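You operate a simulated robot arm through the tools that you are given. There is no shell and no other tool.

The job below is to be done with a simulated two-armed robot. You get a single attempt, and the scene is never put back.

TASK
Tip the water out of the clay saucer into the tall bucket.
Fine: rest the plain pot on the square tile; put the saucer back and stand the pot in it again; leave the deep saucer as it is; spill no more than a spoonful; clay breaks if dropped, knocked or squeezed. Set down upright: plain pot.

Only the result counts: the job must be done as asked and must still hold three seconds after the hand-in. Knocking over, shifting, dropping, spilling or breaking anything else fails it.

THE ROBOT
Two 7-joint arms with fingered hands on one trunk that stands fixed in place. Base frame: the origin is at the foot of the trunk, x ahead of it, y to its left, z up. Readings come in mm, degrees, newtons and seconds.
The left shoulder is at [50, 214, 869], the right one opposite. With the tool pointing down near the work surface each hand reaches from about 400 to 520 mm from the base axis, measured 20 degrees to its own side. Payload 3 kg a hand.
The TCP of each hand is the grasp point between the finger pads, 26 mm short of the fingertips. In the tool frame z runs along the fingers and y along their closing line. The gripper opens to 132 mm. The gripper's body begins 73 mm behind the TCP. The gripper is a hand of 3 fingers: y runs from the thumb to the fingers, the wrist lies at [0, 0, -229] in the tool frame.
Orientation is that of the tool frame in the base frame, as [roll, pitch, yaw] about the fixed x, y, z axes, in that order (R = Rz(yaw) Ry(pitch) Rx(roll)). With the fingers straight down and closing along the base's y, the tool's x points along the base's -x, its y along +y and its z along -z.

THE INTERFACE
- The arms move only by the tool nudge_tool. It takes "left_series", "right_series" or both (then of equal length, played together; a hand with none holds still); each is a list of rows, each a list of 2 entries, a list of its own where there are three numbers: the shift along the base's x, y, z in cm, then the turn, a rotation vector about the base's x, y, z in degrees. In form: [[[x, y, z], [wx, wy, wz]], ...]. A call has 1 to 20 rows; each row is the pose to reach, as a shift and turn from the pose commanded when the call began. A row lasts 0.2 s, in which the tool goes at most 50 mm and 8.6 degrees; a call with a longer step from one row to the next is refused whole. A pose out of reach is approached as far as the arm can. The call stops where the force on the tool passes 40 N (or 10 N more than at its start, if that is more) or the arm is blocked; 0.2 s more then pass. In this call time passes only in rows, and 0.2 s behind the last. It gives the time, the measured TCP pose, the force on the tool (base axes), the opening and the grip force at its end, in the units of the frame above (readings bear some noise), with the torque about the TCP (base axes, N m) and any sound that the robot's microphone picked up.
- Cameras (640 x 400 px; columns grow to the right, rows downward): "scene" is now at [18.6, 34.9, 1489.4]; the picture's right is [0.46, -0.89, 0.00], its down [-0.67, -0.35, -0.65] and it looks along [0.58, 0.30, -0.76] (base axes); focal length 214 px, centre (320, 200). "left" rides on the left gripper at [-62, 3, -92] in its tool frame; the picture's right is [-0.05, -1.00, 0.00], its down [0.83, -0.04, -0.56] and it looks along [0.55, -0.03, 0.83] (tool axes); focal length 230 px, centre (320, 200). "right" rides on the right gripper at [61, 3, -92] in its tool frame; the picture's right is [-0.05, 1.00, 0.00], its down [-0.83, -0.04, -0.56] and it looks along [-0.55, -0.03, 0.83] (tool axes); focal length 230 px, centre (320, 200). There is no depth. A picture from a camera that has moved, and an enlarged one, comes with that camera's place and axes in the base frame and with its lens.
- camera(camera): a new picture of that camera. No time passes.
- finger_targets(finger1, finger2, thumb_bend, hand): sets how far each is bent, from 0 (flat) to 1 (curled in); at 0.3 the hand is open as for a grip, at 0.7 the pads meet at the TCP. One left out holds its place. A second passes; each finger stops where it meets its share of the squeeze, and holds until it gets a number again. It is the only way to open and close the hand. It gives what a move gives, with no picture; readings hold the bend of each and the force on the fingers (four entries, about 0 where the hand has none), thumb and palm.
- turn_head(pan, tilt): turns the head with the scene camera to pan (to the left, within 86 degrees either way) and tilt (down, from -29 to 69), counted from straight ahead of the robot. It gives what a move gives.
- inspect(camera, box): a new picture of the part [left, top, right, bottom] of that camera's present view, enlarged. No time passes.
- close_job(): hands the job in; it is judged then, once.

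Nothing tells you positions but the pictures and the camera data. Unless the task says otherwise, let go and move clear before handing in.

The tools are called after ">>>" as a command line: name --argument value ..., lists and objects as JSON in quotes. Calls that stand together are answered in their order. nudge_tool: Moves the arms, as the interface text tells. Its arguments: {"type":"object","properties":{"left_series":{"type":"array","items":{"type":"array"}},"right_series":{"type":"array","items":{"type":"array"}}},"required":[]} The other tools are called the same way: finger_targets (finger1, finger2, thumb_bend, hand) moves the fingers one by one; turn_head (pan, tilt) turns the head that bears the scene camera; camera (camera) takes a picture; inspect (camera, box) takes an enlarged picture of a part of a camera's view; close_job () hands the job in.

At the start:

```text
t: 0.0
left_ee_pos: [510.9, 152.6, 1206.4]
left_tcp_rot: [-180.0, 0.0, 170.1]
left_contact_force: [0.6, 0.0, -0.5]
left_ft_torque: [0.0, 0.01, -0.02]
left_finger_gap: 131.9
left_grip_force: 0.2
left_shape: jaw
left_bend: [0.3, 0.3, 0.3]
left_finger forces: [0.1, 0.0, 0.0, 0.1, 0.1, 0.0]
right_ee_pos: [454.3, -279.6, 1192.2]
right_tcp_rot: [179.9, 0.0, 170.1]
right_contact_force: [0.1, 0.5, -0.2]
right_ft_torque: [-0.01, -0.01, -0.02]
right_finger_gap: 132.1
right_grip_force: 0.1
right_shape: jaw
right_bend: [0.3, 0.3, 0.3]
right_finger forces: [0.0, 0.1, 0.1, 0.1, 0.0, 0.1]
head pan, tilt: [27.1, 49.3]
```

scene: 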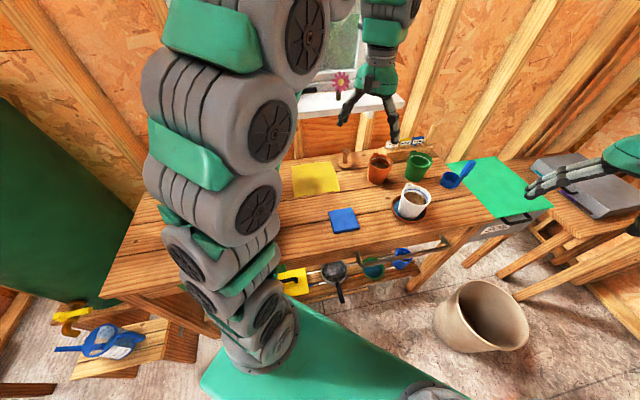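
right: 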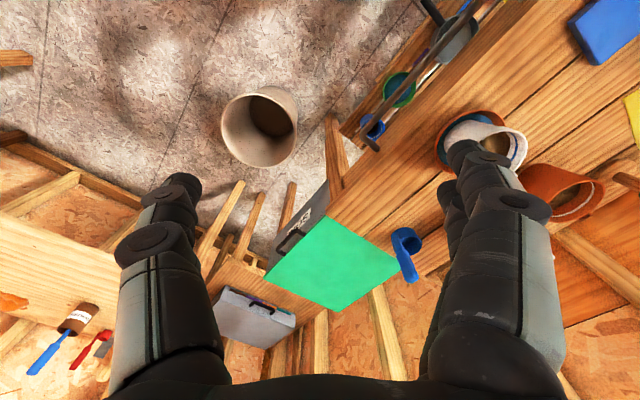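
left: 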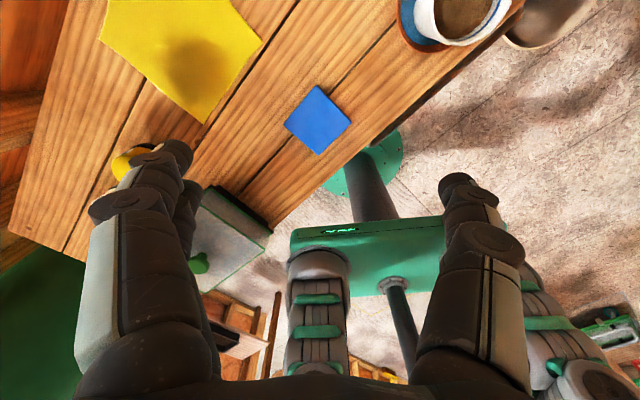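

I see a bench with a white pot standing in a dark saucer, an orange pot and a green pot behind it, a blue square tile, a yellow sheet, a green mat, and a tall beige bucket on the floor. I'll enlarge the views to pin down what is what.

>>> inspect --camera "scene" --box '[320, 130, 480, 230]'

>>> inspect --camera "scene" --box '[280, 130, 560, 360]'

>>> inspect --camera "right" --box '[400, 60, 640, 240]'

>>> inspect --camera "left" --box '[260, 0, 640, 200]'

```text
4.00 times, centred on (400, 180) of scene
camera zoom: at [18.6, 34.9, 1489.4], right [0.46, -0.89, 0.0], down [-0.67, -0.35, -0.65], along [0.58, 0.3, -0.76], focal length 858 px, centre (0, 280)
```

zoom: 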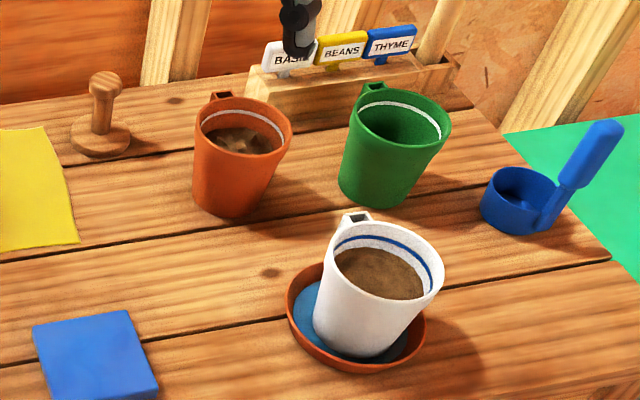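

```text
1.74 times, centred on (420, 245) of scene
camera zoom: at [18.6, 34.9, 1489.4], right [0.46, -0.89, 0.0], down [-0.67, -0.35, -0.65], along [0.58, 0.3, -0.76], focal length 373 px, centre (146, 122)
```

zoom: 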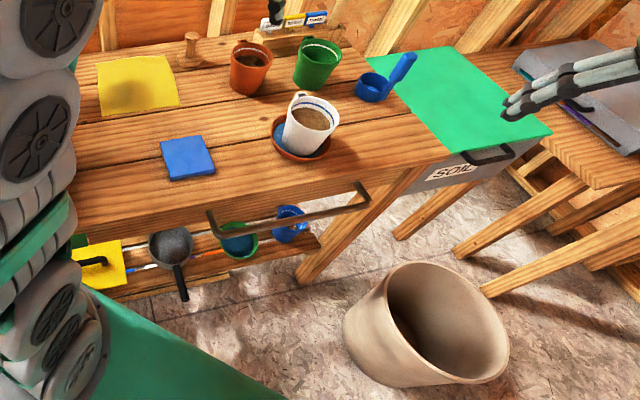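

```text
2.22 times, centred on (520, 150) of right
camera zoom: at [394.7, -266.2, 1284.5], right [0.22, 0.97, 0.0], down [0.81, -0.19, 0.56], along [0.54, -0.12, -0.83], focal length 511 px, centre (-124, 311)
```

zoom: 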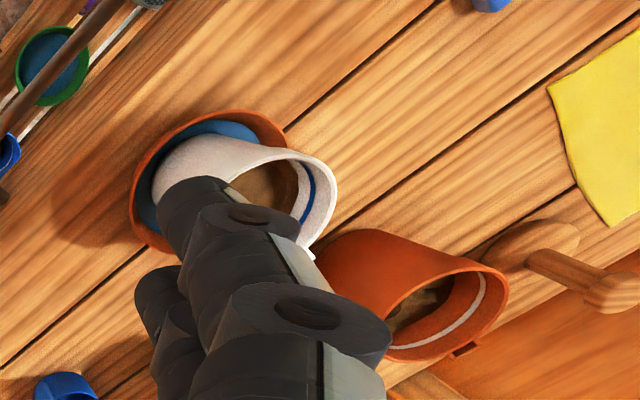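

```text
1.68 times, centred on (450, 100) of left
camera zoom: at [572.8, 144.3, 1298.7], right [-0.12, -0.99, 0.0], down [-0.83, 0.1, 0.56], along [-0.55, 0.07, -0.83], focal length 388 px, centre (101, 368)
```

zoom: 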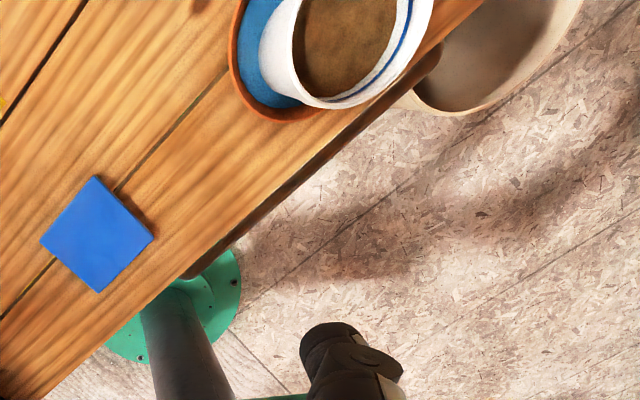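

The white pot stands in a clay saucer with water (about x 570, y -35). The blue square tile lies near (457, 163) with its top at z≈855, and a tall beige bucket is on the floor to the right. I'll turn the head to check for other saucers and buckets and to sharpen the positions.

>>> turn_head --pan -5 --tilt 50

>>> camera --camera "scene"

>>> inspect --camera "scene" --box '[200, 100, 360, 200]'

>>> turn_head --pan -45 --tilt 55

>>> camera --camera "scene"

>>> turn_head --pan 60 --tilt 55

>>> camera --camera "scene"

```text
t: 1.0
left_ee_pos: [511.9, 153.8, 1205.6]
left_tcp_rot: [-180.0, 0.0, 170.2]
left_contact_force: [0.1, 0.3, 0.4]
left_ft_torque: [-0.01, -0.01, -0.01]
left_finger_gap: 131.9
left_grip_force: 0.0
left_shape: jaw
left_bend: [0.3, 0.3, 0.3]
left_finger forces: [0.0, 0.0, 0.1, 0.1, 0.0, 0.0]
right_ee_pos: [453.9, -279.4, 1192.3]
right_tcp_rot: [179.9, 0.0, 170.1]
right_contact_force: [-1.0, 0.6, 0.4]
right_ft_torque: [-0.03, 0.02, 0.03]
right_finger_gap: 132.1
right_grip_force: 0.1
right_shape: jaw
right_bend: [0.3, 0.3, 0.3]
right_finger forces: [0.0, 0.0, 0.0, 0.0, 0.0, 0.1]
head pan, tilt: [-5.0, 50.0]
```

```text
taken
```

scene: 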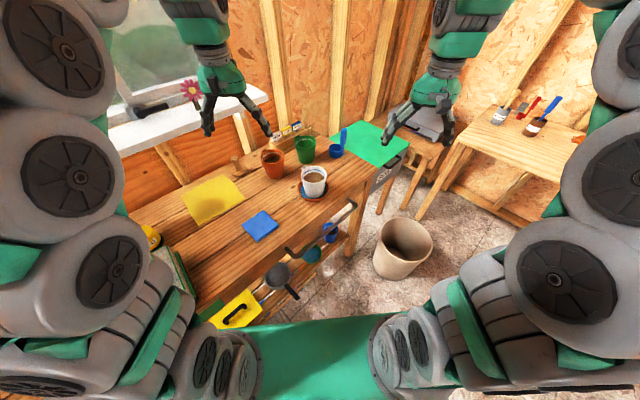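

```text
4.00 times, centred on (280, 150) of scene
camera zoom: at [26.2, -7.1, 1488.4], right [-0.09, -1.0, 0.0], down [-0.76, 0.07, -0.64], along [0.64, -0.06, -0.77], focal length 858 px, centre (480, 400)
```

zoom: 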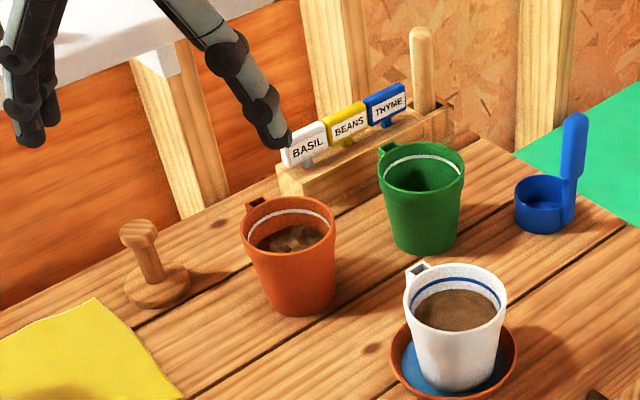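

```text
t: 2.0
left_ee_pos: [511.8, 152.3, 1205.9]
left_tcp_rot: [180.0, 0.0, 170.1]
left_contact_force: [-1.0, -0.3, 0.1]
left_ft_torque: [0.01, -0.02, -0.01]
left_finger_gap: 132.0
left_grip_force: 0.1
left_shape: jaw
left_bend: [0.3, 0.3, 0.3]
left_finger forces: [0.0, 0.0, 0.0, 0.0, 0.0, 0.0]
right_ee_pos: [454.8, -278.7, 1192.5]
right_tcp_rot: [180.0, 0.1, 170.1]
right_contact_force: [0.1, -0.1, -0.5]
right_ft_torque: [-0.02, -0.01, -0.01]
right_finger_gap: 131.8
right_grip_force: 0.0
right_shape: jaw
right_bend: [0.3, 0.3, 0.3]
right_finger forces: [0.0, 0.1, 0.1, 0.1, 0.0, 0.0]
head pan, tilt: [-45.0, 55.0]
```

```text
taken
```

scene: 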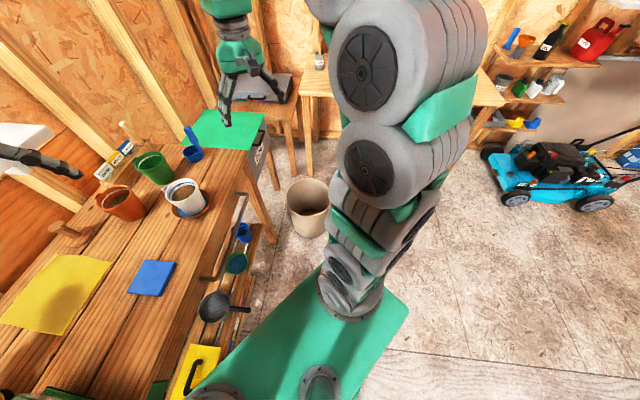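

```text
t: 3.9
left_ee_pos: [511.3, 154.0, 1206.4]
left_tcp_rot: [-180.0, 0.0, 170.1]
left_contact_force: [-0.3, -0.1, -0.5]
left_ft_torque: [-0.02, -0.01, -0.02]
left_finger_gap: 131.9
left_grip_force: 0.0
left_shape: jaw
left_bend: [0.3, 0.3, 0.3]
left_finger forces: [0.1, 0.0, 0.1, 0.0, 0.0, 0.1]
right_ee_pos: [454.6, -279.4, 1194.3]
right_tcp_rot: [180.0, -0.1, 170.1]
right_contact_force: [0.3, -0.1, 0.0]
right_ft_torque: [0.05, 0.0, -0.03]
right_finger_gap: 132.0
right_grip_force: 0.0
right_shape: jaw
right_bend: [0.3, 0.3, 0.3]
right_finger forces: [0.0, 0.0, 0.0, 0.1, 0.0, 0.1]
head pan, tilt: [60.0, 55.0]
```

```text
taken
```

scene: 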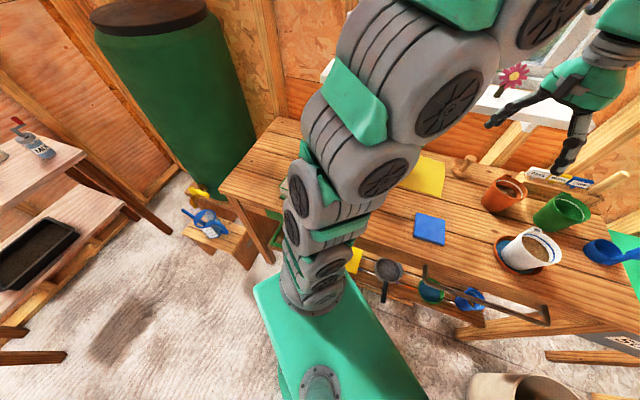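

Only one bucket is visible, the beige one, and only one saucer is on the bench, under the white pot. I'll look more closely at the shelf below and at the pot and saucer.

>>> turn_head --pan -5 --tilt 50

>>> inspect --camera "scene" --box '[190, 210, 370, 320]'

>>> inspect --camera "scene" --box '[280, 150, 344, 214]'

>>> inspect --camera "scene" --box '[240, 160, 400, 260]'

>>> inspect --camera "scene" --box '[320, 190, 480, 290]'

```text
t: 5.2
left_ee_pos: [510.3, 151.7, 1205.8]
left_tcp_rot: [180.0, -0.1, 170.1]
left_contact_force: [-0.2, -0.7, 0.5]
left_ft_torque: [-0.02, 0.02, 0.01]
left_finger_gap: 131.8
left_grip_force: 0.0
left_shape: jaw
left_bend: [0.3, 0.3, 0.3]
left_finger forces: [0.0, 0.0, 0.0, 0.0, 0.0, 0.0]
right_ee_pos: [454.6, -278.2, 1191.5]
right_tcp_rot: [179.9, 0.0, 170.1]
right_contact_force: [0.3, -1.4, -0.6]
right_ft_torque: [-0.01, 0.02, -0.02]
right_finger_gap: 131.9
right_grip_force: 0.1
right_shape: jaw
right_bend: [0.3, 0.3, 0.3]
right_finger forces: [0.0, 0.0, 0.1, 0.1, 0.0, 0.0]
head pan, tilt: [-5.0, 50.0]
```

```text
3.56 times, centred on (280, 265) of scene
camera zoom: at [26.2, -7.2, 1488.4], right [-0.09, -1.0, 0.0], down [-0.76, 0.07, -0.64], along [0.64, -0.06, -0.77], focal length 763 px, centre (462, -31)
```

zoom: 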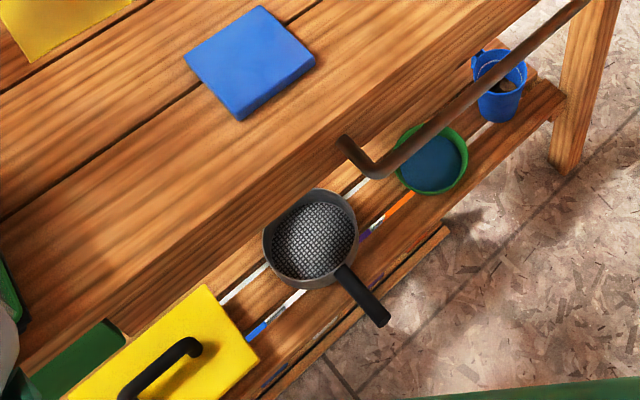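

```text
6.25 times, centred on (312, 182) of scene
camera zoom: at [26.2, -7.2, 1488.4], right [-0.09, -1.0, 0.0], down [-0.76, 0.07, -0.64], along [0.64, -0.06, -0.77], focal length 1340 px, centre (370, 312)
```

zoom: 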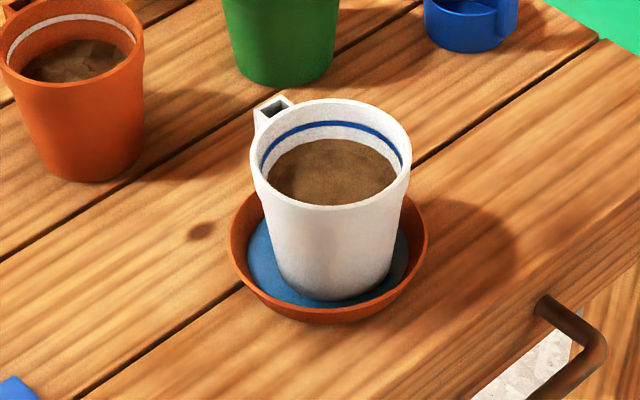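

```text
4.00 times, centred on (320, 210) of scene
camera zoom: at [26.2, -7.2, 1488.4], right [-0.09, -1.0, 0.0], down [-0.76, 0.07, -0.64], along [0.64, -0.06, -0.77], focal length 858 px, centre (320, 160)
```

zoom: 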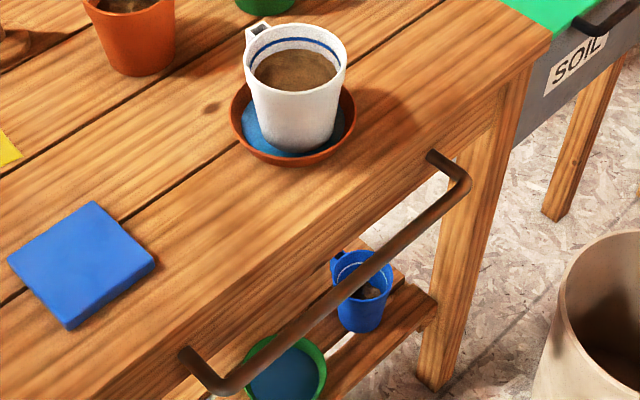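

```text
4.00 times, centred on (400, 240) of scene
camera zoom: at [26.2, -7.2, 1488.4], right [-0.09, -1.0, 0.0], down [-0.76, 0.07, -0.64], along [0.64, -0.06, -0.77], focal length 858 px, centre (0, 40)
```

zoom: 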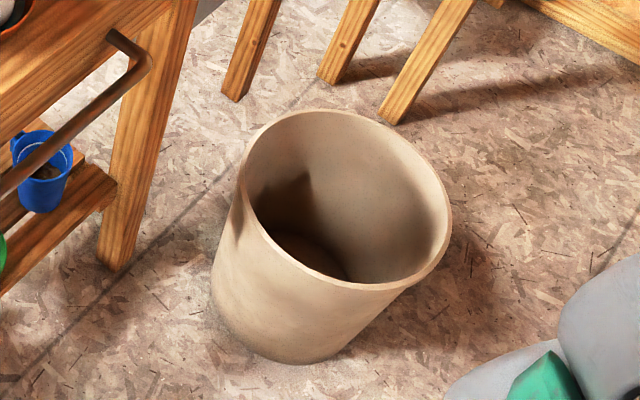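

The only bucket is the beige one, and the deep saucer is the green one on the shelf below, which I'll leave alone. The white pot (with a lug on its far-left side) stands in the clay saucer. I'll bring the right hand's camera over the pot to measure it more closely.

>>> nudge_tool --right_series '[[[0, 3, 0], [0, 0, 0]], [[0, 6, 0], [0, 0, 0]], [[0, 9, 0], [0, 0, 0]], [[0, 12, 0], [0, 0, 0]], [[0, 15, 0], [0, 0, 0]], [[0, 18, 0], [0, 0, 0]], [[0, 21, 0], [0, 0, 0]], [[0, 24, 0], [0, 0, 0]]]'

>>> camera --camera "right"

>>> inspect --camera "right" --box '[220, 100, 420, 300]'

```text
t: 7.0
left_ee_pos: [511.7, 152.5, 1206.2]
left_tcp_rot: [180.0, 0.0, 170.1]
left_contact_force: [0.1, -0.1, -0.8]
left_ft_torque: [-0.01, -0.02, 0.01]
left_finger_gap: 131.6
left_grip_force: 0.0
left_shape: jaw
left_bend: [0.3, 0.3, 0.3]
left_finger forces: [0.0, 0.0, 0.1, 0.0, 0.0, 0.0]
right_ee_pos: [455.2, -38.4, 1192.7]
right_tcp_rot: [179.8, 0.1, 170.1]
right_contact_force: [-0.2, 0.7, -0.1]
right_ft_torque: [-0.01, 0.0, 0.02]
right_finger_gap: 132.1
right_grip_force: 0.0
right_shape: jaw
right_bend: [0.3, 0.3, 0.3]
right_finger forces: [0.0, 0.0, 0.0, 0.1, 0.0, 0.0]
head pan, tilt: [-5.0, 50.0]
```

```text
taken
camera right: at [394.7, -26.1, 1284.6], right [0.22, 0.97, 0.0], down [0.81, -0.19, 0.56], along [0.54, -0.12, -0.83], focal length 230 px, centre (320, 200)
```

right: 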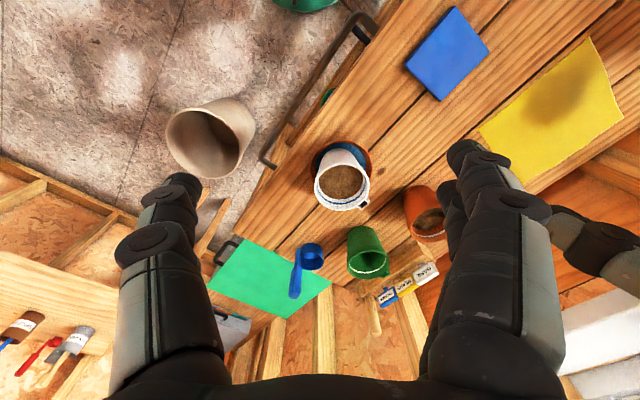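

```text
2.00 times, centred on (320, 200) of right
camera zoom: at [394.7, -26.1, 1284.6], right [0.22, 0.97, 0.0], down [0.81, -0.19, 0.56], along [0.54, -0.12, -0.83], focal length 460 px, centre (320, 200)
```

zoom: 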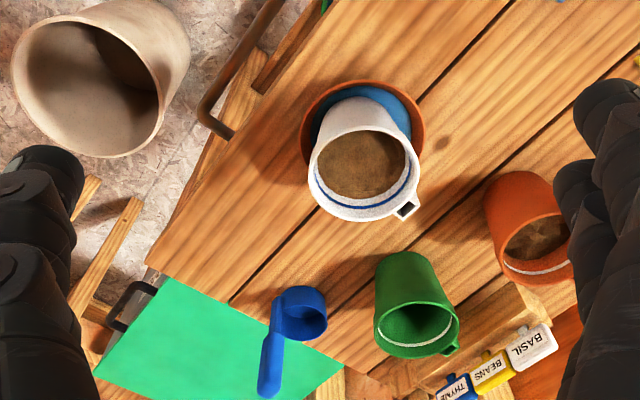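

The right camera puts the pot rim near (585, -34, 963) with about 90 mm diameter and the saucer at about 122 mm across; the lug points to azimuth ~36°. I'll send the right hand back and bring the left hand over the pot, turned so the lug stays clear of its fingers, and look again.

>>> nudge_tool --right_series '[[[0, -3, 0], [0, 0, 0]], [[0, -6, 0], [0, 0, 0]], [[0, -9, 0], [0, 0, 0]], [[0, -12, 0], [0, 0, 0]], [[0, -15, 0], [0, 0, 0]], [[0, -18, 0], [0, 0, 0]], [[0, -21, 0], [0, 0, 0]], [[0, -24, 0], [0, 0, 0]], [[0, -26, 0], [0, 0, 0]]]' --left_series '[[[0.5, 0, 0], [0, 0, 3.5]], [[1, -2, -0.5], [0, 0, 7]], [[1.5, -4.5, -1], [0, 0, 10.5]], [[2, -7, -1.5], [0, 0, 14]], [[2.5, -9.5, -2], [0, 0, 17.5]], [[3, -12, -2.5], [0, 0, 21]], [[3.5, -14.5, -3], [0, 0, 24.5]], [[4.5, -17, -4], [0, 0, 28]], [[5, -18.5, -5], [0, 0, 28]]]'

>>> camera --camera "left"

>>> camera --camera "scene"

```text
t: 9.0
left_ee_pos: [560.9, -32.4, 1155.7]
left_tcp_rot: [-179.9, 0.0, -161.8]
left_contact_force: [0.8, 0.1, 0.0]
left_ft_torque: [0.02, -0.01, 0.0]
left_finger_gap: 131.9
left_grip_force: 0.1
left_shape: jaw
left_bend: [0.3, 0.3, 0.3]
left_finger forces: [0.0, 0.1, 0.0, 0.0, 0.0, 0.0]
right_ee_pos: [455.2, -300.0, 1190.8]
right_tcp_rot: [-180.0, 0.0, 170.2]
right_contact_force: [-1.4, 0.0, 0.7]
right_ft_torque: [0.01, 0.02, 0.04]
right_finger_gap: 131.9
right_grip_force: 0.0
right_shape: jaw
right_bend: [0.3, 0.3, 0.3]
right_finger forces: [0.0, 0.0, 0.1, 0.0, 0.0, 0.0]
head pan, tilt: [-5.0, 50.0]
```

```text
taken
camera left: at [618.8, -11.4, 1248.4], right [0.36, -0.93, 0.0], down [-0.78, -0.3, 0.56], along [-0.52, -0.2, -0.83], focal length 230 px, centre (320, 200)
```

left: 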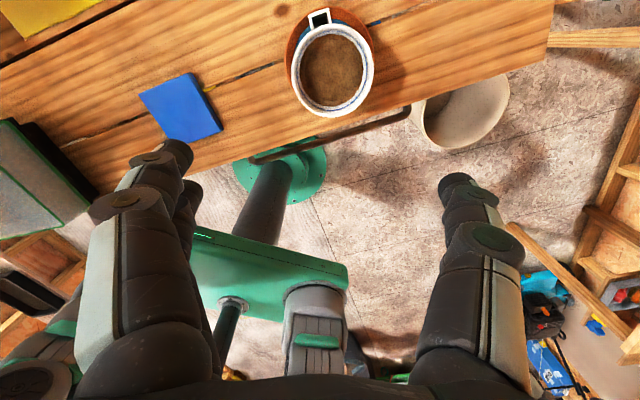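

```text
taken
```

scene: 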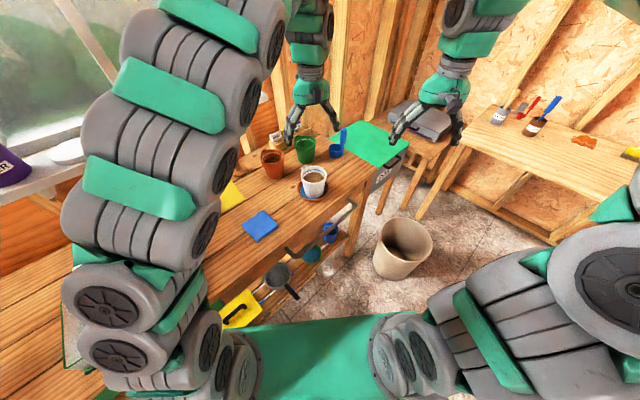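

The left camera now looks down on the pot from the far side. I'll enlarge it to triangulate accurately.

>>> inspect --camera "left" --box '[260, 0, 400, 130]'

>>> inspect --camera "left" --box '[120, 50, 280, 150]'

>>> inspect --camera "scene" --box '[230, 130, 390, 230]'

>>> inspect --camera "right" --box '[160, 0, 640, 300]'

```text
3.08 times, centred on (330, 65) of left
camera zoom: at [618.8, -11.4, 1248.4], right [0.36, -0.93, 0.0], down [-0.78, -0.3, 0.56], along [-0.52, -0.2, -0.83], focal length 708 px, centre (289, 615)
```

zoom: 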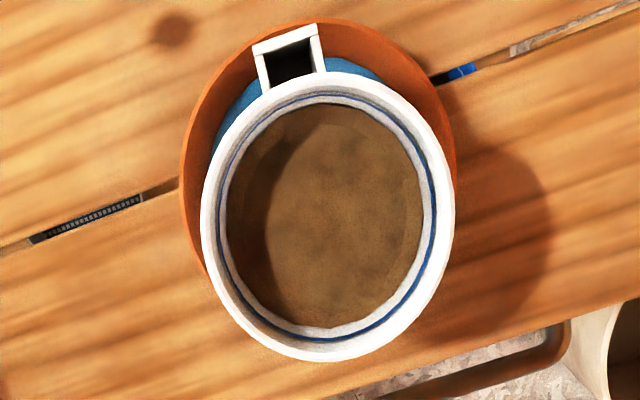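

```text
4.00 times, centred on (200, 100) of left
camera zoom: at [618.8, -11.4, 1248.4], right [0.36, -0.93, 0.0], down [-0.78, -0.3, 0.56], along [-0.52, -0.2, -0.83], focal length 920 px, centre (800, 600)
```

zoom: 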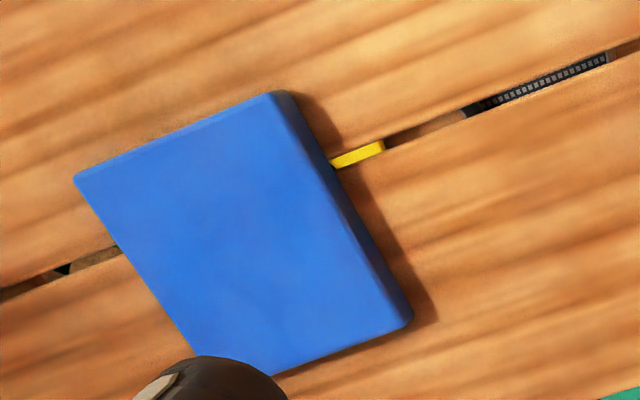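

```text
4.00 times, centred on (310, 180) of scene
camera zoom: at [26.2, -7.2, 1488.4], right [-0.09, -1.0, 0.0], down [-0.76, 0.07, -0.64], along [0.64, -0.06, -0.77], focal length 858 px, centre (360, 280)
```

zoom: 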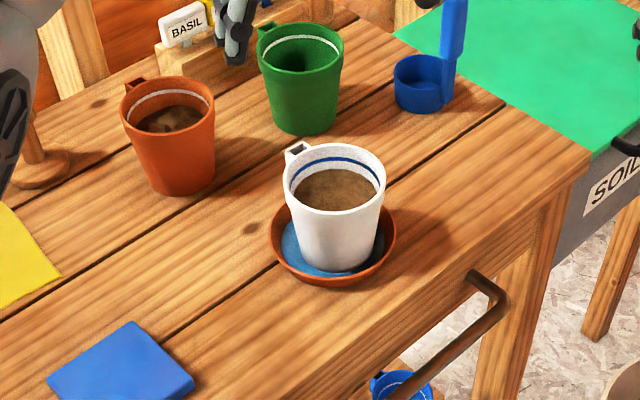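

```text
1.33 times, centred on (400, 150) of right
camera zoom: at [395.1, -286.7, 1283.9], right [0.22, 0.97, 0.0], down [0.81, -0.19, 0.56], along [0.54, -0.12, -0.83], focal length 307 px, centre (213, 267)
```

zoom: 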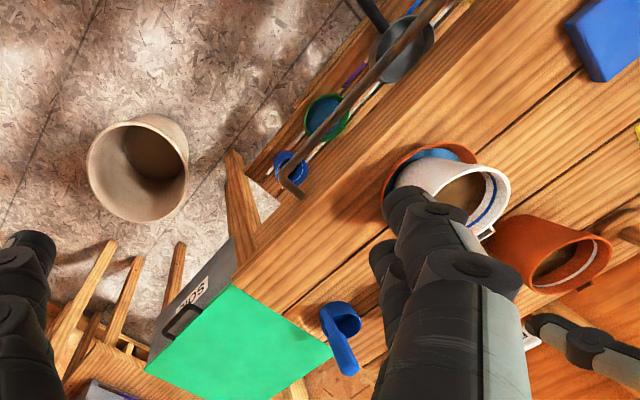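

Triangulation gives: pot rim centre ≈ (603, -34, 946) and about Ø94; saucer ≈ (612, -30) and about Ø125, rim z≈868; tile centre ≈ (456, 165) with top z≈859; bench z≈848. I'll lower the left hand part-way over the pot and look again.

>>> nudge_tool --left_series '[[[0.7, 0, -2], [0, 0, 0]], [[1.4, 0, -4], [0, 0, 0]], [[2.1, 0, -6], [0, 0, 0]], [[2.8, 0, -8], [0, 0, 0]], [[3.5, -0.1, -10], [0, 0, 0]], [[4.2, -0.2, -12], [0, 0, 0]], [[4.2, -0.2, -12.5], [0, 0, 0]]]'

>>> camera --camera "left"

>>> camera --camera "scene"

>>> inspect --camera "scene" --box '[260, 110, 380, 210]'

```text
t: 10.6
left_ee_pos: [603.2, -33.8, 1030.4]
left_tcp_rot: [-180.0, 0.0, -161.9]
left_contact_force: [0.0, 0.3, 0.1]
left_ft_torque: [0.0, -0.02, 0.01]
left_finger_gap: 131.9
left_grip_force: 0.0
left_shape: jaw
left_bend: [0.3, 0.3, 0.3]
left_finger forces: [0.1, 0.0, 0.0, 0.1, 0.0, 0.0]
right_ee_pos: [455.3, -298.4, 1191.6]
right_tcp_rot: [180.0, 0.1, 170.1]
right_contact_force: [-0.7, -0.3, 0.1]
right_ft_torque: [-0.02, 0.03, 0.03]
right_finger_gap: 131.8
right_grip_force: 0.1
right_shape: jaw
right_bend: [0.3, 0.3, 0.3]
right_finger forces: [0.1, 0.0, 0.0, 0.1, 0.0, 0.0]
head pan, tilt: [-5.0, 50.0]
```

```text
taken
camera left: at [661.3, -13.3, 1123.6], right [0.36, -0.93, 0.0], down [-0.78, -0.3, 0.55], along [-0.52, -0.2, -0.83], focal length 230 px, centre (320, 200)
```

left: 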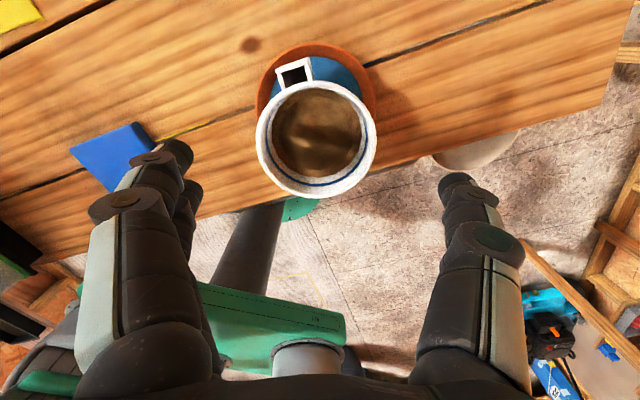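

```text
taken
```

scene: 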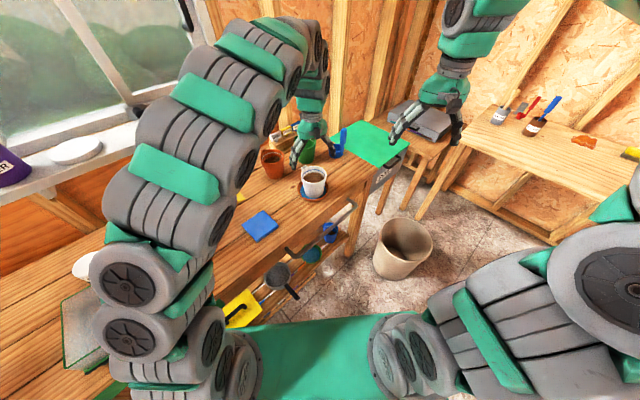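

```text
4.00 times, centred on (320, 160) of scene
camera zoom: at [26.2, -7.2, 1488.4], right [-0.09, -1.0, 0.0], down [-0.76, 0.07, -0.64], along [0.64, -0.06, -0.77], focal length 858 px, centre (320, 360)
```

zoom: 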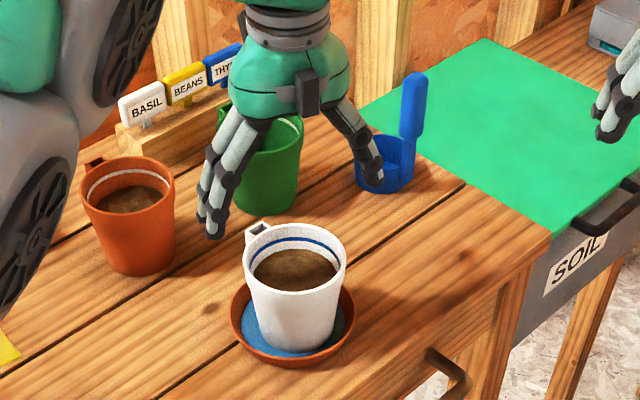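

The hand hangs above the pot with its fingers clear on both sides. I'll enlarge the left view to check the centring before going down.

>>> inspect --camera "left" --box '[220, 30, 420, 210]'

```text
2.22 times, centred on (320, 120) of left
camera zoom: at [661.3, -13.3, 1123.6], right [0.36, -0.93, 0.0], down [-0.78, -0.3, 0.55], along [-0.52, -0.2, -0.83], focal length 511 px, centre (320, 378)
```

zoom: 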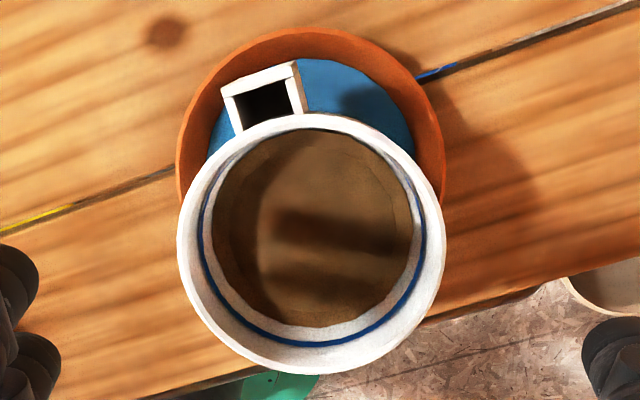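

The rim centre comes out at about (603, -33, 947), right under the hand, and the lug is well clear of fingers and thumb. I'll go down to straddle the pot with the tips staying above the saucer rim.

>>> nudge_tool --left_series '[[[0, 0, -1.5], [0, 0, 0]], [[0, 0, -3], [0, 0, 0]], [[0, 0, -4.5], [0, 0, 0]], [[0, 0, -6], [0, 0, 0]], [[0, 0, -7.5], [0, 0, 0]], [[0, 0, -9], [0, 0, 0]], [[0, 0, -10], [0, 0, 0]], [[0, 0, -11], [0, 0, 0]], [[0, 0, -11.5], [0, 0, 0]]]'

>>> camera --camera "left"

>>> inspect --camera "scene" --box '[260, 130, 380, 210]'

```text
t: 12.6
left_ee_pos: [602.4, -32.5, 916.3]
left_tcp_rot: [179.9, 0.0, -161.8]
left_contact_force: [-0.1, 0.3, -0.8]
left_ft_torque: [0.0, 0.01, 0.01]
left_finger_gap: 131.7
left_grip_force: 0.0
left_shape: jaw
left_bend: [0.3, 0.3, 0.3]
left_finger forces: [0.1, 0.1, 0.0, 0.0, 0.0, 0.0]
right_ee_pos: [454.6, -299.7, 1191.6]
right_tcp_rot: [-180.0, 0.1, 170.2]
right_contact_force: [0.4, 0.1, -0.4]
right_ft_torque: [0.0, -0.02, -0.05]
right_finger_gap: 131.9
right_grip_force: 0.0
right_shape: jaw
right_bend: [0.3, 0.3, 0.3]
right_finger forces: [0.0, 0.1, 0.0, 0.0, 0.0, 0.0]
head pan, tilt: [-5.0, 50.0]
```

```text
taken
camera left: at [660.9, -13.3, 1008.7], right [0.36, -0.93, 0.0], down [-0.78, -0.3, 0.56], along [-0.52, -0.2, -0.83], focal length 230 px, centre (320, 200)
```

left: 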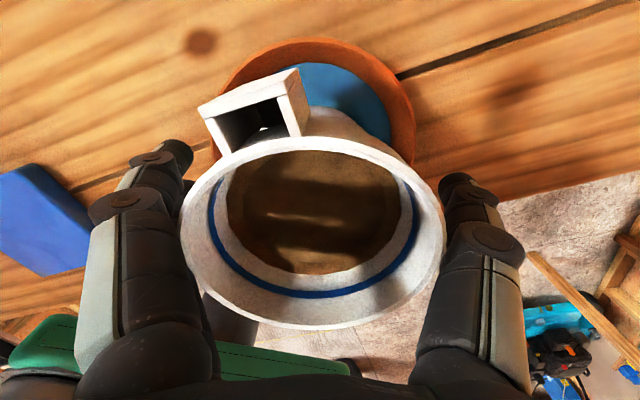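

```text
5.00 times, centred on (320, 170) of scene
camera zoom: at [26.2, -7.2, 1488.4], right [-0.09, -1.0, 0.0], down [-0.76, 0.07, -0.64], along [0.64, -0.06, -0.77], focal length 1072 px, centre (320, 350)
```

zoom: 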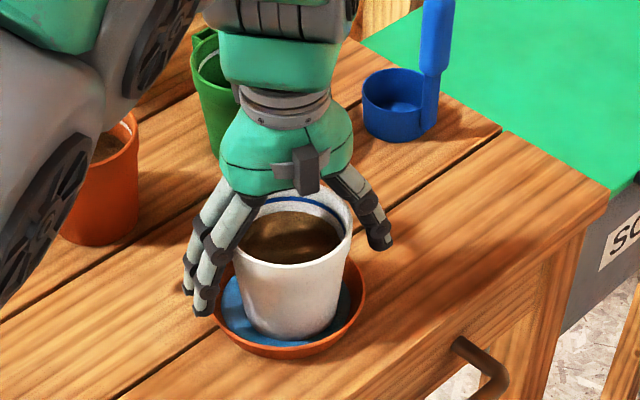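

The hand straddles the pot with no contact, and the fingertips are above the saucer. I'll close in small steps, watching the finger forces.

>>> finger_targets --hand "left" --finger1 0.4 --finger2 0.4 --thumb_bend 0.4

>>> finger_targets --hand "left" --finger1 0.43 --finger2 0.43 --thumb_bend 0.43

```text
t: 13.6
left_ee_pos: [602.2, -33.6, 915.9]
left_tcp_rot: [-180.0, 0.0, -161.9]
left_contact_force: [-0.4, 1.4, 4.0]
left_ft_torque: [0.04, -0.02, -0.01]
left_finger_gap: 104.6
left_grip_force: 5.3
left_shape: fingers
left_bend: [0.4, 0.39, 0.4]
left_finger forces: [0.8, 5.0, 0.1, 0.0, 4.3, 0.1]
right_ee_pos: [454.5, -298.1, 1190.6]
right_tcp_rot: [-179.9, 0.0, 169.9]
right_contact_force: [0.0, -0.4, -0.4]
right_ft_torque: [0.0, 0.01, -0.01]
right_finger_gap: 132.0
right_grip_force: 0.0
right_shape: jaw
right_bend: [0.3, 0.3, 0.3]
right_finger forces: [0.1, 0.0, 0.0, 0.0, 0.0, 0.0]
head pan, tilt: [-5.0, 50.0]
```

```text
t: 14.6
left_ee_pos: [601.6, -34.1, 916.6]
left_tcp_rot: [-180.0, 0.0, -161.9]
left_contact_force: [-0.9, 1.4, 7.7]
left_ft_torque: [0.08, 0.03, 0.03]
left_finger_gap: 97.4
left_grip_force: 9.0
left_shape: fingers
left_bend: [0.42, 0.42, 0.43]
left_finger forces: [2.7, 7.9, 0.1, 0.0, 8.3, 0.1]
right_ee_pos: [455.0, -299.1, 1191.8]
right_tcp_rot: [180.0, 0.0, 170.0]
right_contact_force: [0.4, -0.5, 0.0]
right_ft_torque: [0.01, 0.0, 0.05]
right_finger_gap: 131.9
right_grip_force: 0.0
right_shape: jaw
right_bend: [0.3, 0.3, 0.3]
right_finger forces: [0.1, 0.1, 0.0, 0.1, 0.0, 0.1]
head pan, tilt: [-5.0, 50.0]
```

Both sides touch lightly, but the upward reaction hints that the inclined fingers bear on the rim rather than on the wall. I'll look at the contact before squeezing further.

>>> camera --camera "left"

>>> inspect --camera "scene" --box '[270, 140, 350, 200]'

>>> inspect --camera "right" --box '[400, 60, 640, 240]'

```text
taken
camera left: at [660.9, -13.3, 1008.9], right [0.36, -0.93, 0.0], down [-0.78, -0.3, 0.56], along [-0.52, -0.2, -0.83], focal length 230 px, centre (320, 200)
```

left: 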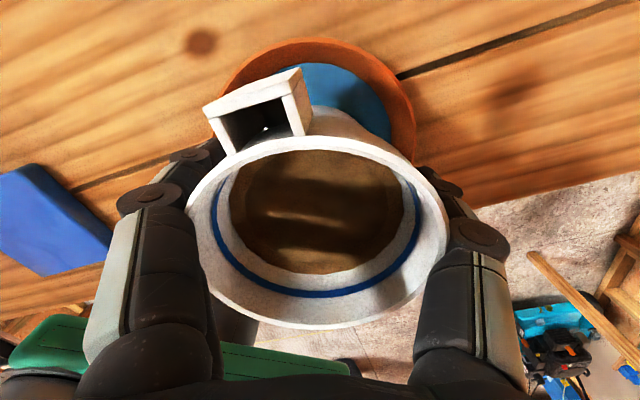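

```text
6.67 times, centred on (310, 170) of scene
camera zoom: at [26.1, -7.2, 1488.4], right [-0.09, -1.0, 0.0], down [-0.76, 0.07, -0.64], along [0.64, -0.06, -0.77], focal length 1430 px, centre (387, 400)
```

zoom: 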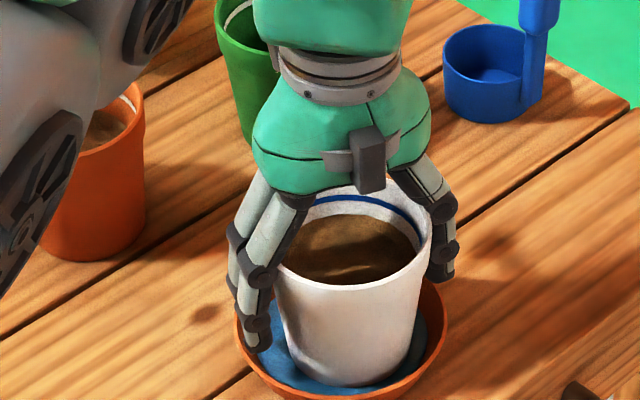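

```text
2.22 times, centred on (520, 150) of right
camera zoom: at [395.0, -286.1, 1284.0], right [0.22, 0.97, 0.0], down [0.81, -0.19, 0.56], along [0.54, -0.12, -0.83], focal length 511 px, centre (-124, 311)
```

zoom: 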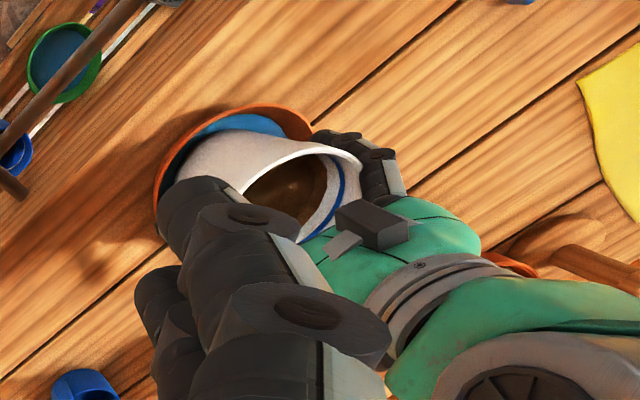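

The proximal links rest on the rim, so I'll open a little, raise the hand about 24 mm so the pads themselves meet the rim band, and close again.

>>> finger_targets --hand "left" --finger1 0.35 --finger2 0.35 --thumb_bend 0.35

>>> nudge_tool --left_series '[[[0, 0, 0.8], [0, 0, 0]], [[0, 0, 1.6], [0, 0, 0]], [[0, 0, 2.4], [0, 0, 0]]]'

>>> finger_targets --hand "left" --finger1 0.41 --finger2 0.41 --thumb_bend 0.41

>>> camera --camera "left"

>>> inspect --camera "scene" --box '[270, 140, 350, 200]'

```text
t: 15.6
left_ee_pos: [602.4, -34.6, 916.0]
left_tcp_rot: [180.0, 0.0, -161.9]
left_contact_force: [-0.4, 0.0, 1.5]
left_ft_torque: [0.03, -0.01, 0.02]
left_finger_gap: 118.0
left_grip_force: 1.2
left_shape: fingers
left_bend: [0.35, 0.35, 0.35]
left_finger forces: [0.0, 1.2, 0.0, 0.0, 1.0, 0.0]
right_ee_pos: [455.3, -298.7, 1190.4]
right_tcp_rot: [180.0, 0.0, 170.1]
right_contact_force: [0.2, -1.0, -0.2]
right_ft_torque: [0.03, 0.0, 0.03]
right_finger_gap: 131.8
right_grip_force: 0.0
right_shape: jaw
right_bend: [0.3, 0.3, 0.3]
right_finger forces: [0.1, 0.0, 0.0, 0.1, 0.0, 0.0]
head pan, tilt: [-5.0, 50.0]
```

```text
t: 16.4
left_ee_pos: [602.3, -33.7, 939.1]
left_tcp_rot: [179.8, 0.0, -161.9]
left_contact_force: [0.5, 0.1, 0.2]
left_ft_torque: [-0.02, 0.0, 0.01]
left_finger_gap: 117.8
left_grip_force: 0.1
left_shape: fingers
left_bend: [0.35, 0.35, 0.35]
left_finger forces: [0.0, 0.0, 0.0, 0.0, 0.1, 0.1]
right_ee_pos: [455.7, -298.9, 1192.1]
right_tcp_rot: [-179.9, 0.0, 170.1]
right_contact_force: [-0.5, 0.0, -0.3]
right_ft_torque: [-0.04, 0.05, -0.02]
right_finger_gap: 131.7
right_grip_force: 0.1
right_shape: jaw
right_bend: [0.3, 0.3, 0.3]
right_finger forces: [0.0, 0.0, 0.0, 0.0, 0.1, 0.0]
head pan, tilt: [-5.0, 50.0]
```

```text
t: 17.4
left_ee_pos: [602.4, -35.4, 940.1]
left_tcp_rot: [180.0, -0.1, -161.8]
left_contact_force: [0.5, 0.9, 0.4]
left_ft_torque: [0.01, 0.03, -0.01]
left_finger_gap: 98.7
left_grip_force: 0.0
left_shape: fingers
left_bend: [0.41, 0.41, 0.41]
left_finger forces: [0.0, 0.0, 0.0, 0.0, 0.0, 0.0]
right_ee_pos: [454.8, -297.7, 1191.5]
right_tcp_rot: [-179.9, 0.0, 170.0]
right_contact_force: [0.7, -0.5, 0.4]
right_ft_torque: [0.01, -0.01, -0.01]
right_finger_gap: 131.8
right_grip_force: 0.1
right_shape: jaw
right_bend: [0.3, 0.3, 0.3]
right_finger forces: [0.0, 0.0, 0.0, 0.0, 0.0, 0.0]
head pan, tilt: [-5.0, 50.0]
```

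```text
taken
camera left: at [660.8, -13.5, 1032.8], right [0.36, -0.93, 0.0], down [-0.78, -0.3, 0.56], along [-0.52, -0.2, -0.83], focal length 230 px, centre (320, 200)
```

left: 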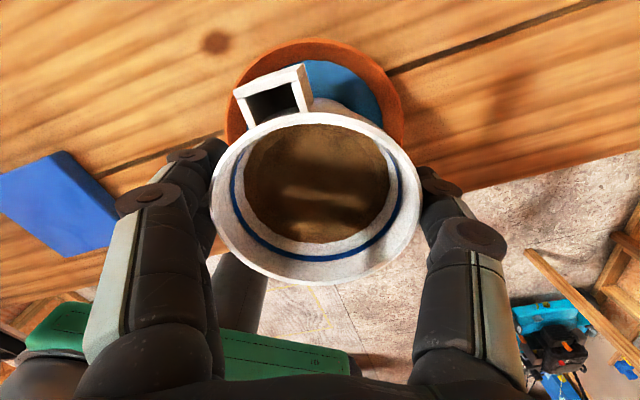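

```text
6.67 times, centred on (310, 170) of scene
camera zoom: at [26.2, -7.2, 1488.4], right [-0.09, -1.0, 0.0], down [-0.76, 0.07, -0.64], along [0.64, -0.06, -0.77], focal length 1430 px, centre (387, 400)
```

zoom: 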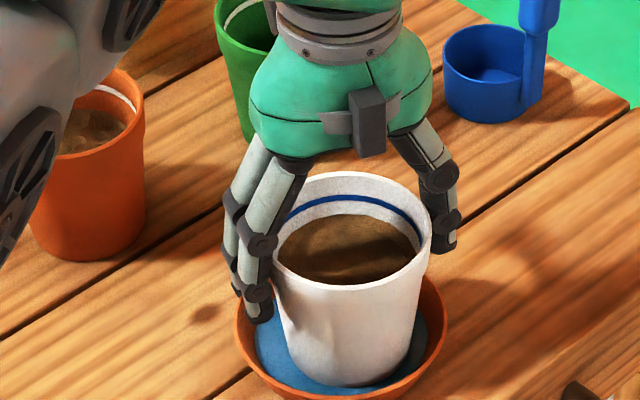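

Now the pads are level with the rim and not touching yet. I'll keep closing in small steps.

>>> finger_targets --hand "left" --finger1 0.44 --finger2 0.44 --thumb_bend 0.44

>>> finger_targets --hand "left" --finger1 0.46 --finger2 0.46 --thumb_bend 0.46

```text
t: 18.4
left_ee_pos: [602.7, -33.7, 940.0]
left_tcp_rot: [180.0, 0.1, -161.9]
left_contact_force: [-0.5, -0.3, 1.1]
left_ft_torque: [0.04, -0.01, -0.01]
left_finger_gap: 88.7
left_grip_force: 0.5
left_shape: fingers
left_bend: [0.44, 0.43, 0.44]
left_finger forces: [0.1, 0.5, 0.0, 0.1, 0.1, 0.0]
right_ee_pos: [455.9, -299.6, 1192.3]
right_tcp_rot: [180.0, 0.1, 170.0]
right_contact_force: [0.0, -0.3, 0.3]
right_ft_torque: [-0.01, -0.02, 0.0]
right_finger_gap: 131.9
right_grip_force: 0.0
right_shape: jaw
right_bend: [0.3, 0.3, 0.3]
right_finger forces: [0.0, 0.0, 0.0, 0.0, 0.0, 0.0]
head pan, tilt: [-5.0, 50.0]
```

```text
t: 19.4
left_ee_pos: [602.5, -35.3, 939.8]
left_tcp_rot: [-179.9, 0.0, -161.9]
left_contact_force: [0.5, 1.0, -0.5]
left_ft_torque: [0.0, 0.0, -0.01]
left_finger_gap: 83.3
left_grip_force: 1.9
left_shape: fingers
left_bend: [0.46, 0.45, 0.45]
left_finger forces: [0.1, 1.8, 0.0, 0.0, 1.9, 0.0]
right_ee_pos: [453.9, -297.9, 1191.3]
right_tcp_rot: [-180.0, 0.0, 170.2]
right_contact_force: [-0.2, 0.8, -0.2]
right_ft_torque: [0.02, 0.0, 0.02]
right_finger_gap: 132.0
right_grip_force: 0.0
right_shape: jaw
right_bend: [0.3, 0.3, 0.3]
right_finger forces: [0.1, 0.0, 0.0, 0.0, 0.0, 0.1]
head pan, tilt: [-5.0, 50.0]
```

Finger 2 and the thumb touch at about 2 N with no upward reaction now; finger 1 is still free. I'll bring finger 1 in to share the load, then tighten gently.

>>> finger_targets --hand "left" --finger1 0.49 --finger2 0.46 --thumb_bend 0.47

>>> finger_targets --hand "left" --finger1 0.5 --finger2 0.48 --thumb_bend 0.49

```text
t: 20.4
left_ee_pos: [602.3, -35.6, 939.7]
left_tcp_rot: [-179.9, 0.0, -161.9]
left_contact_force: [-0.2, 1.5, 0.2]
left_ft_torque: [0.05, -0.01, -0.01]
left_finger_gap: 80.9
left_grip_force: 3.7
left_shape: fingers
left_bend: [0.47, 0.45, 0.46]
left_finger forces: [1.8, 1.7, 0.0, 0.1, 3.3, 0.0]
right_ee_pos: [455.1, -298.6, 1191.5]
right_tcp_rot: [-180.0, 0.0, 170.1]
right_contact_force: [0.0, 0.1, -1.7]
right_ft_torque: [0.01, 0.05, 0.02]
right_finger_gap: 132.0
right_grip_force: 0.1
right_shape: jaw
right_bend: [0.3, 0.3, 0.3]
right_finger forces: [0.1, 0.1, 0.0, 0.0, 0.0, 0.1]
head pan, tilt: [-5.0, 50.0]
```

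```text
t: 21.4
left_ee_pos: [603.4, -34.9, 939.7]
left_tcp_rot: [-180.0, 0.0, -161.9]
left_contact_force: [1.1, -0.7, -0.3]
left_ft_torque: [0.07, 0.03, 0.02]
left_finger_gap: 79.4
left_grip_force: 5.9
left_shape: fingers
left_bend: [0.47, 0.45, 0.48]
left_finger forces: [2.8, 3.6, 0.0, 0.0, 6.1, 0.0]
right_ee_pos: [454.1, -298.7, 1191.9]
right_tcp_rot: [-179.9, 0.0, 170.1]
right_contact_force: [0.2, 0.1, -0.1]
right_ft_torque: [0.0, 0.01, 0.01]
right_finger_gap: 132.0
right_grip_force: 0.2
right_shape: jaw
right_bend: [0.3, 0.3, 0.3]
right_finger forces: [0.0, 0.0, 0.0, 0.0, 0.0, 0.1]
head pan, tilt: [-5.0, 50.0]
```

The grip is balanced (about 6 N each side). I'll tighten to roughly 12 N and try a small lift.

>>> finger_targets --hand "left" --finger1 0.55 --finger2 0.53 --thumb_bend 0.54

>>> nudge_tool --left_series '[[[0, 0, 0.3], [0, 0, 0]], [[0, 0, 0.6], [0, 0, 0]], [[0, 0, 1.0], [0, 0, 0]]]'

>>> inspect --camera "scene" --box '[270, 140, 350, 200]'

>>> camera --camera "left"

```text
t: 22.4
left_ee_pos: [602.8, -33.5, 939.7]
left_tcp_rot: [179.9, 0.0, -161.8]
left_contact_force: [0.5, -1.3, -0.9]
left_ft_torque: [0.05, -0.01, -0.01]
left_finger_gap: 77.7
left_grip_force: 14.5
left_shape: fingers
left_bend: [0.48, 0.47, 0.5]
left_finger forces: [6.7, 8.0, 0.1, 0.1, 14.3, 0.0]
right_ee_pos: [455.5, -298.5, 1191.3]
right_tcp_rot: [-180.0, -0.1, 170.0]
right_contact_force: [0.4, -0.2, -0.2]
right_ft_torque: [-0.01, 0.04, -0.02]
right_finger_gap: 131.9
right_grip_force: 0.0
right_shape: jaw
right_bend: [0.3, 0.3, 0.3]
right_finger forces: [0.1, 0.1, 0.1, 0.1, 0.1, 0.0]
head pan, tilt: [-5.0, 50.0]
```

```text
t: 23.2
left_ee_pos: [602.9, -33.7, 950.1]
left_tcp_rot: [180.0, -0.1, -161.9]
left_contact_force: [-0.2, 0.2, -1.1]
left_ft_torque: [0.0, -0.02, 0.01]
left_finger_gap: 77.6
left_grip_force: 14.5
left_shape: fingers
left_bend: [0.48, 0.47, 0.5]
left_finger forces: [6.7, 8.1, 0.0, 0.0, 14.4, 0.1]
right_ee_pos: [454.6, -298.6, 1190.7]
right_tcp_rot: [180.0, 0.0, 170.1]
right_contact_force: [-0.6, 0.3, 0.0]
right_ft_torque: [0.0, 0.0, -0.02]
right_finger_gap: 131.6
right_grip_force: 0.0
right_shape: jaw
right_bend: [0.3, 0.3, 0.3]
right_finger forces: [0.0, 0.0, 0.0, 0.0, 0.1, 0.0]
head pan, tilt: [-5.0, 50.0]
```

```text
6.67 times, centred on (310, 170) of scene
camera zoom: at [26.2, -7.2, 1488.4], right [-0.09, -1.0, 0.0], down [-0.76, 0.07, -0.64], along [0.64, -0.06, -0.77], focal length 1430 px, centre (387, 400)
```

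zoom: 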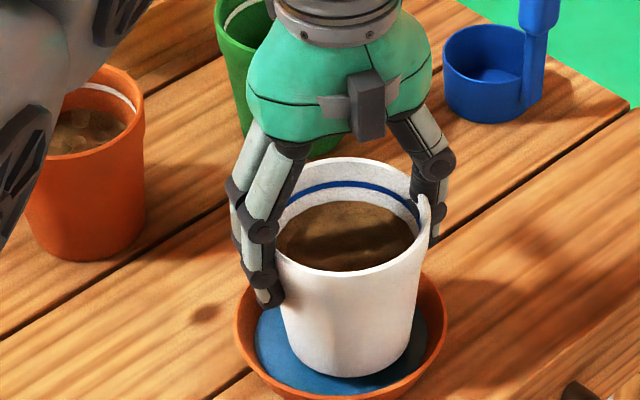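

```text
taken
camera left: at [660.7, -12.9, 1042.6], right [0.36, -0.93, 0.0], down [-0.78, -0.3, 0.56], along [-0.52, -0.2, -0.83], focal length 230 px, centre (320, 200)
```

left: 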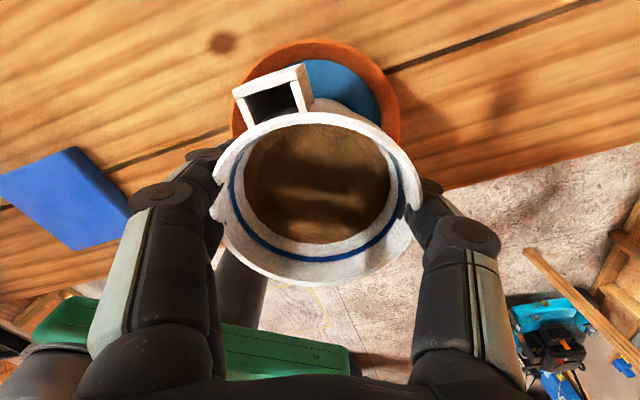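

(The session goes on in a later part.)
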